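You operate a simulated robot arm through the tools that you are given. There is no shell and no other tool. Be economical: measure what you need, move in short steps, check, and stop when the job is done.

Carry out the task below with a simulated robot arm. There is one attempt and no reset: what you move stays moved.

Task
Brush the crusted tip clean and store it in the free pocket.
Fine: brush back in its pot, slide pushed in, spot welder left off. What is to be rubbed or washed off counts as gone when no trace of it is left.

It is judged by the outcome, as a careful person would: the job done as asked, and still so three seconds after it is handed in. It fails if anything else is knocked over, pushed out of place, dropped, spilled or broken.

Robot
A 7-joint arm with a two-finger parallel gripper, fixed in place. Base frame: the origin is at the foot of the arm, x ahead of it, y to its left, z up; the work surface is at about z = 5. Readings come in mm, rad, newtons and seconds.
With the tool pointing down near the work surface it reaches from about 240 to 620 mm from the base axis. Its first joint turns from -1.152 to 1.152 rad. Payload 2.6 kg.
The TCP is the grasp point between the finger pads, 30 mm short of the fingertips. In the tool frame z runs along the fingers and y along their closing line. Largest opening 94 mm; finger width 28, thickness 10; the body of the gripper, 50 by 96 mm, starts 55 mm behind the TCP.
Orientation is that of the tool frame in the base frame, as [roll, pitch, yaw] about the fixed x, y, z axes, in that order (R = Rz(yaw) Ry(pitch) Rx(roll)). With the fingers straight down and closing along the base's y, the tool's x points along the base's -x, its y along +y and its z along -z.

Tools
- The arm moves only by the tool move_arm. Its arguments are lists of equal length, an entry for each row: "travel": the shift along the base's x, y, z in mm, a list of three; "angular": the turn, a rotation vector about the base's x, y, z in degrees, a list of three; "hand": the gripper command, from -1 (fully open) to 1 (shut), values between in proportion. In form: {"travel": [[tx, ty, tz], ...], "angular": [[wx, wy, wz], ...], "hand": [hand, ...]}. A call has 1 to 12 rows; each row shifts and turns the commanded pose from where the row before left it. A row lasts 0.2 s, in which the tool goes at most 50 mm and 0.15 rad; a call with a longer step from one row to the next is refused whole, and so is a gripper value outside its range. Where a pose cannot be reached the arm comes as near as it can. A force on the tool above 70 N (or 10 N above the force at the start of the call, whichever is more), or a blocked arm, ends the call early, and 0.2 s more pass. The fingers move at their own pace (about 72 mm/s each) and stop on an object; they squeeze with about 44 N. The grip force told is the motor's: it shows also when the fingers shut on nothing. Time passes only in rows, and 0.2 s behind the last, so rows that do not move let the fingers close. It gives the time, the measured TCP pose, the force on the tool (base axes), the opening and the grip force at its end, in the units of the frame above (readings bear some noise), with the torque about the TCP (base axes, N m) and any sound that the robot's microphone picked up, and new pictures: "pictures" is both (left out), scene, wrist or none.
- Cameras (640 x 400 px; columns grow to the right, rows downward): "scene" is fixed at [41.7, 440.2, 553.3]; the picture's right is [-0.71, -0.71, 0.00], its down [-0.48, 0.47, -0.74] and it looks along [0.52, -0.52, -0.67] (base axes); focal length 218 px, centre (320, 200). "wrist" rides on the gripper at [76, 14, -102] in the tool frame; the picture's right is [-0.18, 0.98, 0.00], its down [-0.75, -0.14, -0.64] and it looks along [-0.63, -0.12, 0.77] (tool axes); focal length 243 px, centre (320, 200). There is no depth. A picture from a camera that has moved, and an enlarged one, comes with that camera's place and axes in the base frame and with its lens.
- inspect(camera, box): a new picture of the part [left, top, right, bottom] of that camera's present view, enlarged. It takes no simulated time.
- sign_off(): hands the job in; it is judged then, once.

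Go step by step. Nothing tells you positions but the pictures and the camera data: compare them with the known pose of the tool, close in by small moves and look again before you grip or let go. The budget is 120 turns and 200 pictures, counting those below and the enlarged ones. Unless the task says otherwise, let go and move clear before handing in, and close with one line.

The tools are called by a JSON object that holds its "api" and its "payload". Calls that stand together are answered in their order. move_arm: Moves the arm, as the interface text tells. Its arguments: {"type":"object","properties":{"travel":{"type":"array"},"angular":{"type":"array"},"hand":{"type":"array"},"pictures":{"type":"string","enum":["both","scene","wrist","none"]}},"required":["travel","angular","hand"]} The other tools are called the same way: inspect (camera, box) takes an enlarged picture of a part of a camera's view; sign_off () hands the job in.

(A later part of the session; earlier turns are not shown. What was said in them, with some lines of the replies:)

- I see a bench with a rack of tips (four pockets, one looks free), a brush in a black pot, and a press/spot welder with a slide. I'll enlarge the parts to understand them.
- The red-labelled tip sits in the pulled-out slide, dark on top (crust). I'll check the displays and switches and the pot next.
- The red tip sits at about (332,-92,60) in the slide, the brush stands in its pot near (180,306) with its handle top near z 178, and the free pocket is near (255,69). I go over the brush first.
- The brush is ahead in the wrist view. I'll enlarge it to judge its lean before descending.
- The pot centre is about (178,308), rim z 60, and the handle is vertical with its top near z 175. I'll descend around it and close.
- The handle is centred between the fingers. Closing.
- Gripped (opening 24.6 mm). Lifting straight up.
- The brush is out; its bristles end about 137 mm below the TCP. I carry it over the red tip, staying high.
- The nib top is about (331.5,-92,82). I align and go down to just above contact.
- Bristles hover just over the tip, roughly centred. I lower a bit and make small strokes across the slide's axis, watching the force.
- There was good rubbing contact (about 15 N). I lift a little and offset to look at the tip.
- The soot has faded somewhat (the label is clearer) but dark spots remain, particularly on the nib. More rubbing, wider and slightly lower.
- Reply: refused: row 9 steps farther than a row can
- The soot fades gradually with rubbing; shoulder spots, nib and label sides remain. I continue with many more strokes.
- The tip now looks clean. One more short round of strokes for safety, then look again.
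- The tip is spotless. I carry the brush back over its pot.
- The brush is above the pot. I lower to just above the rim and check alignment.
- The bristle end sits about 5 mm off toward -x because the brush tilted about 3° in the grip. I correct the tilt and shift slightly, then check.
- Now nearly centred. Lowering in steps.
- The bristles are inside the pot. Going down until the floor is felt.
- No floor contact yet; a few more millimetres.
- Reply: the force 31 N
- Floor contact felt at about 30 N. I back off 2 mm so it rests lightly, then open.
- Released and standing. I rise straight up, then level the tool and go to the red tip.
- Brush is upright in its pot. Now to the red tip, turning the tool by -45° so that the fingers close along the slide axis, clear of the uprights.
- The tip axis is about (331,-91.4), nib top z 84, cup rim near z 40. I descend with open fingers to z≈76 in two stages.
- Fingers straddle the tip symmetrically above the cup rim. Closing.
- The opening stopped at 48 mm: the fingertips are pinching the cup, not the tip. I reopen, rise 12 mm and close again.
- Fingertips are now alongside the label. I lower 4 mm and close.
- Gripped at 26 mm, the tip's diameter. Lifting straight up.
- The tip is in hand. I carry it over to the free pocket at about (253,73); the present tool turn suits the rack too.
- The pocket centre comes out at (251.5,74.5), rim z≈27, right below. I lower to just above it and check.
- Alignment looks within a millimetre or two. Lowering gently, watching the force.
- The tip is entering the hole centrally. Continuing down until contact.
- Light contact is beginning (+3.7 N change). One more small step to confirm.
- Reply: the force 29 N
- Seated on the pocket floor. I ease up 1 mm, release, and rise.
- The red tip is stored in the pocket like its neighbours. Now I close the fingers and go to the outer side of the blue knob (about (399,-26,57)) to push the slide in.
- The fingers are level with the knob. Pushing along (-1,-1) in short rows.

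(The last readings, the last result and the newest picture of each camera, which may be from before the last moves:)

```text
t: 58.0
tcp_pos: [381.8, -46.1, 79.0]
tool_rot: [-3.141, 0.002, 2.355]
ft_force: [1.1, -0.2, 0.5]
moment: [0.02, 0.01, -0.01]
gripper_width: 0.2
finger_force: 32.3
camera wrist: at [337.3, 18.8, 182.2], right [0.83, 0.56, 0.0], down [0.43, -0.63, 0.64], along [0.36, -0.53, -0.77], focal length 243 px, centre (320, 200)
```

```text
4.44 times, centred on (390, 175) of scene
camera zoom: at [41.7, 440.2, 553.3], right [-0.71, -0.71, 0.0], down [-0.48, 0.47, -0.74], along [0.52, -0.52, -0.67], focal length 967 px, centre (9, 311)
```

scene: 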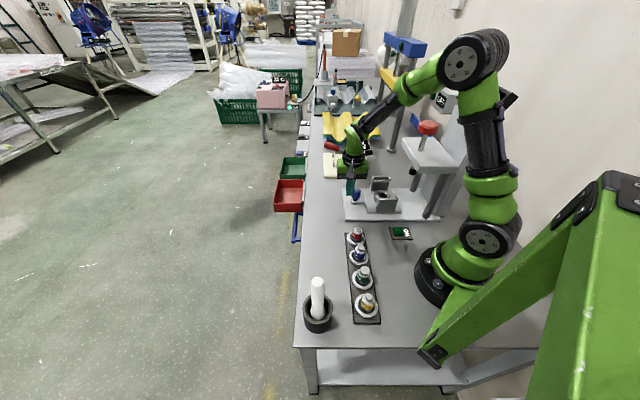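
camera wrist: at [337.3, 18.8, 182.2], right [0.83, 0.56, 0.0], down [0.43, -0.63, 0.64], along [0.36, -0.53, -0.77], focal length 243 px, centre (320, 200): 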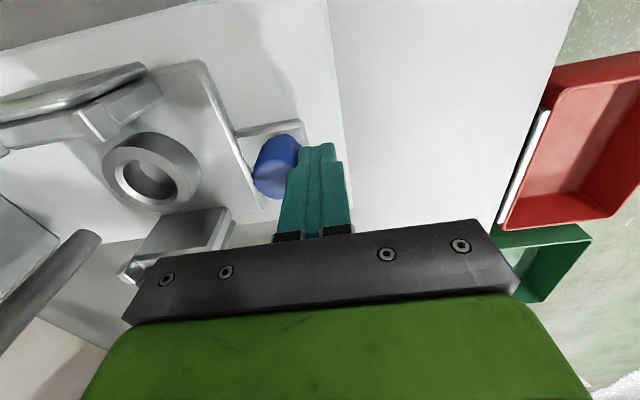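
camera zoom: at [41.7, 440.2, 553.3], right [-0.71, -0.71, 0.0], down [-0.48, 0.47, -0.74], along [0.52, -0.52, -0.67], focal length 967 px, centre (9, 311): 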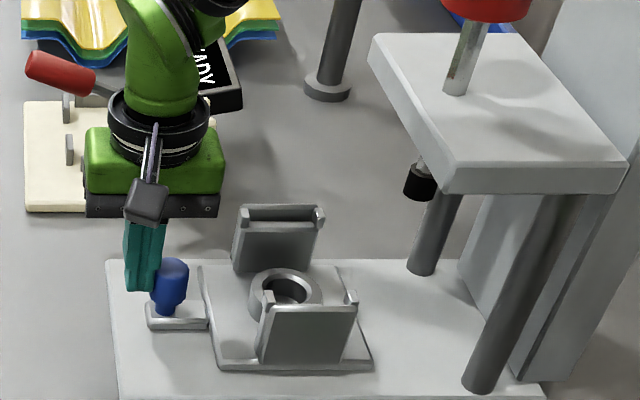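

The slide follows smoothly with clearance to the press head. Continuing.

{"api": "move_arm", "payload": {"travel": [[-7, -7, 0], [-7, -7, 0], [-7, -7, 0], [-7, -7, 0], [-7, -7, 0], [-7, -7, 0], [-7, -7, 0], [0, 0, 0]], "angular": [[0, 0, 0], [0, 0, 0], [0, 0, 0], [0, 0, 0], [0, 0, 0], [0, 0, 0], [0, 0, 0], [0, 0, 0]], "hand": [1, 1, 1, 1, 1, 1, 1, 1], "pictures": "wrist"}}

{"api": "inspect", "payload": {"camera": "scene", "box": [330, 130, 450, 220]}}

```text
t: 59.8
tcp_pos: [333.5, -95.0, 78.5]
tool_rot: [-3.14, -0.001, 2.357]
ft_force: [0.9, 0.3, 1.0]
moment: [0.0, 0.01, 0.01]
gripper_width: 0.0
finger_force: 33.2
camera wrist: at [289.4, -30.6, 181.8], right [0.83, 0.56, 0.0], down [0.43, -0.63, 0.64], along [0.36, -0.53, -0.77], focal length 243 px, centre (320, 200)
```

wrist: 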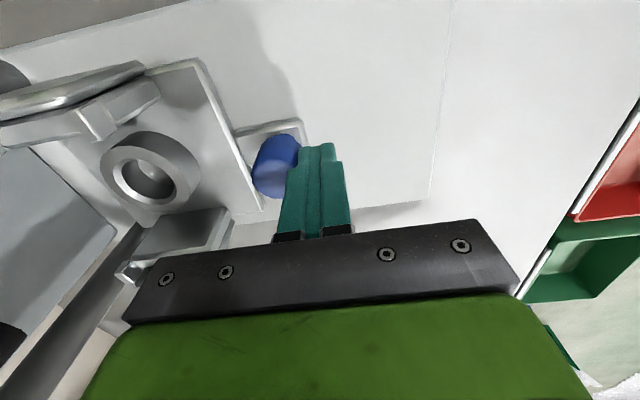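

```text
4.44 times, centred on (390, 175) of scene
camera zoom: at [41.7, 440.2, 553.3], right [-0.71, -0.71, 0.0], down [-0.48, 0.47, -0.74], along [0.52, -0.52, -0.67], focal length 967 px, centre (9, 311)
```

zoom: 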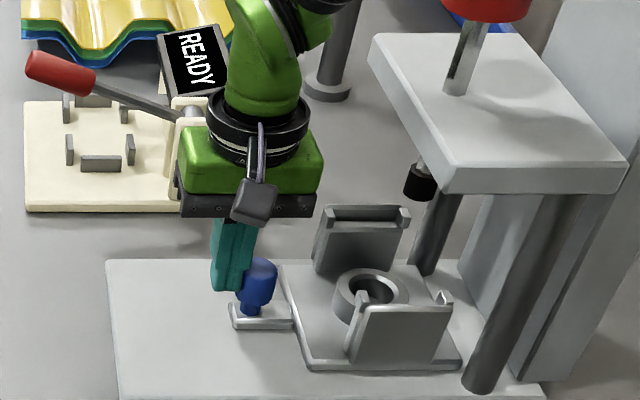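

{"api": "move_arm", "payload": {"travel": [[-5, -5, 0], [-5, -5, 0], [-5, -5, 0], [-5, -5, 0], [0, 0, 0]], "angular": [[0, 0, 0], [0, 0, 0], [0, 0, 0], [0, 0, 0], [0, 0, 0]], "hand": [1, 1, 1, 1, 1], "pictures": "wrist"}}

{"api": "inspect", "payload": {"camera": "scene", "box": [330, 130, 450, 220]}}

```text
t: 60.6
tcp_pos: [324.9, -99.9, 79.3]
tool_rot: [3.125, 0.008, 2.374]
ft_force: [5.4, 3.5, -4.4]
moment: [0.05, -0.08, -0.05]
gripper_width: 0.3
finger_force: 32.7
stopped in row 4: the force on the tool passed its limit (the readings are from after the stop); the commanded pose is now the measured one
camera wrist: at [278.8, -38.1, 182.5], right [0.81, 0.58, 0.02], down [0.43, -0.63, 0.65], along [0.38, -0.52, -0.76], focal length 243 px, centre (320, 200)
```

wrist: 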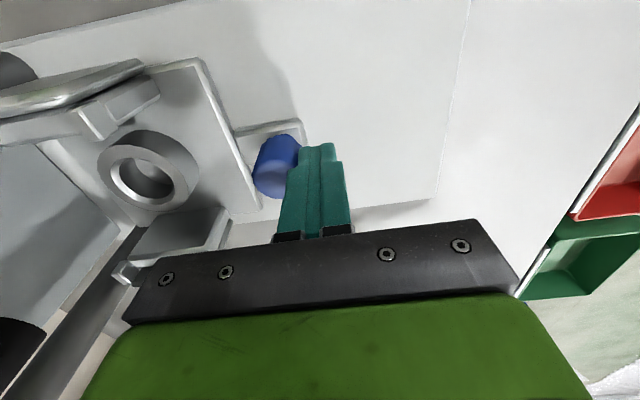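

```text
4.44 times, centred on (390, 175) of scene
camera zoom: at [41.7, 440.1, 553.3], right [-0.71, -0.71, 0.0], down [-0.48, 0.47, -0.74], along [0.52, -0.52, -0.67], focal length 967 px, centre (9, 311)
```

zoom: 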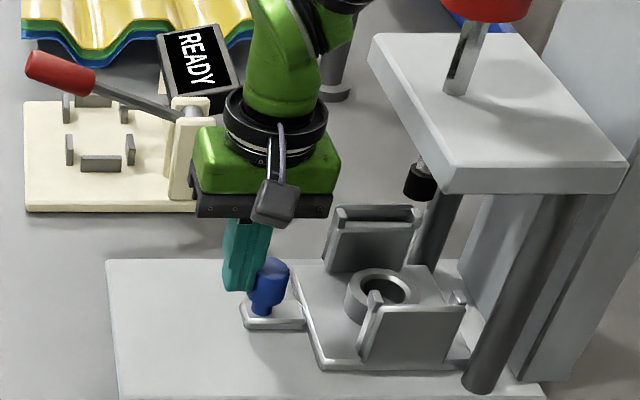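

The slide hit its end stop with the cup right beneath the electrode, and the base has not shifted. I back away from the knob, rise and check the whole scene.

{"api": "move_arm", "payload": {"travel": [[10, 10, 0], [20, 20, 0], [0, 0, 30], [0, 0, 45], [0, 15, 45], [0, 40, 20], [0, 40, 0], [0, 0, 0]], "angular": [[0, 0, 0], [0, 0, 0], [0, 0, 0], [0, 0, 0], [0, 0, 0], [0, 0, 0], [0, 0, 0], [0, 0, 0]], "hand": [1, 1, 1, 1, 1, 1, 1, 1]}}

{"api": "inspect", "payload": {"camera": "scene", "box": [330, 130, 450, 220]}}

{"api": "inspect", "payload": {"camera": "scene", "box": [425, 70, 525, 135]}}

{"api": "inspect", "payload": {"camera": "scene", "box": [290, 220, 430, 340]}}

```text
t: 62.4
tcp_pos: [356.4, 24.7, 219.2]
tool_rot: [3.128, 0.007, 2.372]
ft_force: [0.5, -0.6, 0.9]
moment: [0.01, -0.01, 0.02]
gripper_width: 0.2
finger_force: 32.9
camera wrist: at [310.1, 87.4, 323.1], right [0.82, 0.58, 0.01], down [0.43, -0.63, 0.64], along [0.38, -0.52, -0.76], focal length 243 px, centre (320, 200)
```

scene: 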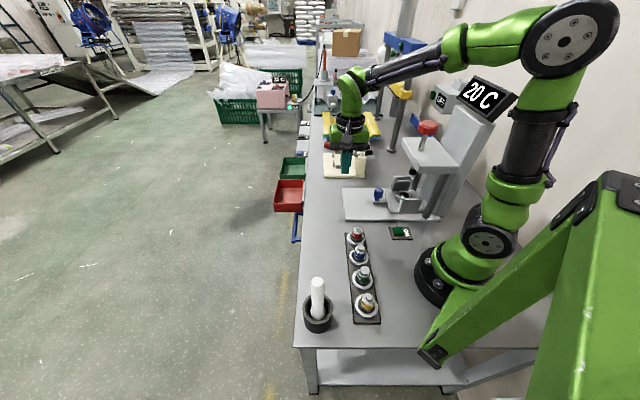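
wrist: 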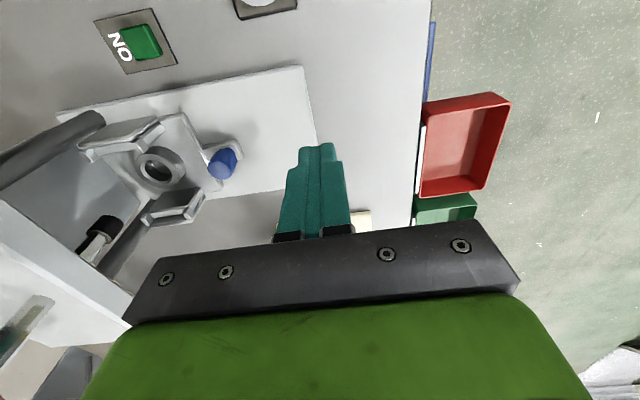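

```text
4.44 times, centred on (390, 175) of scene
camera zoom: at [41.7, 440.2, 553.3], right [-0.71, -0.71, 0.0], down [-0.48, 0.47, -0.74], along [0.52, -0.52, -0.67], focal length 967 px, centre (9, 311)
```

zoom: 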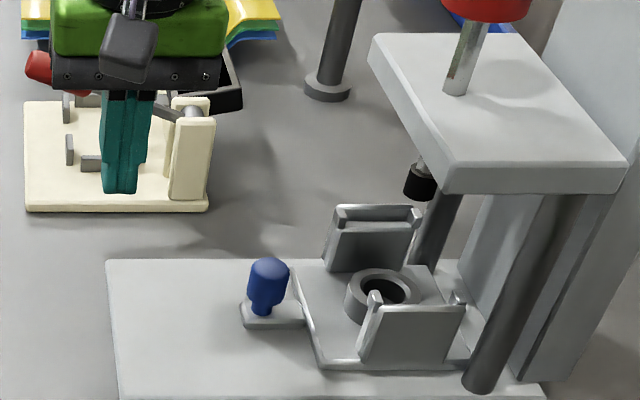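

```text
6.15 times, centred on (475, 102) of scene
camera zoom: at [41.7, 440.2, 553.3], right [-0.71, -0.71, 0.0], down [-0.48, 0.47, -0.74], along [0.52, -0.52, -0.67], focal length 1338 px, centre (-634, 800)
```

zoom: 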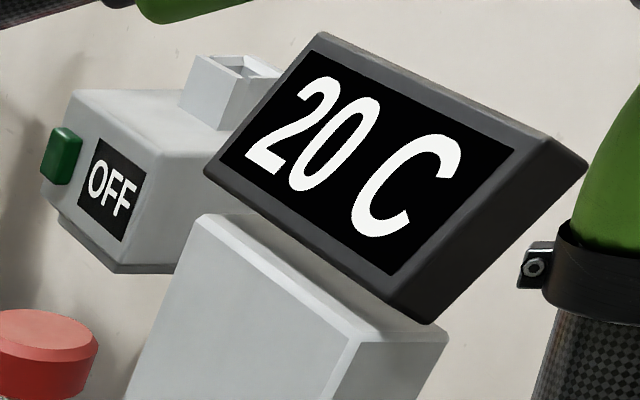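

```text
3.33 times, centred on (360, 280) of scene
camera zoom: at [41.7, 440.2, 553.3], right [-0.71, -0.71, 0.0], down [-0.48, 0.47, -0.74], along [0.52, -0.52, -0.67], focal length 725 px, centre (187, -67)
```

zoom: 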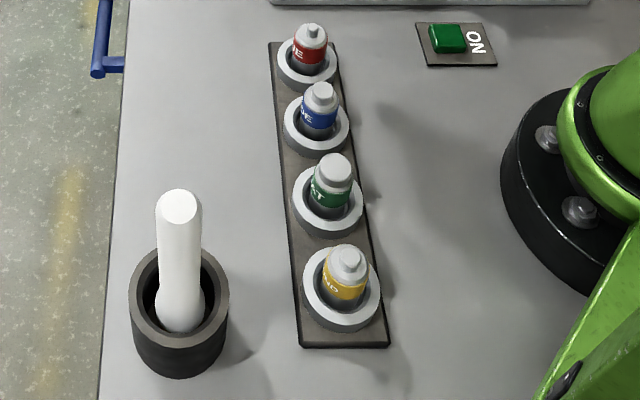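

The tip is brushed clean and stored in the free pocket. The brush is back in its pot, the slide is pushed in to its stop under the electrode, the spot welder still shows OFF, and the arm is clear, so I'm handing it in.

{"api": "sign_off", "payload": {}}

```text
The job is handed in.
```

The red tip is brushed clean and stored in the free pocket; the brush is in its pot, the slide is in and the spot welder is off.
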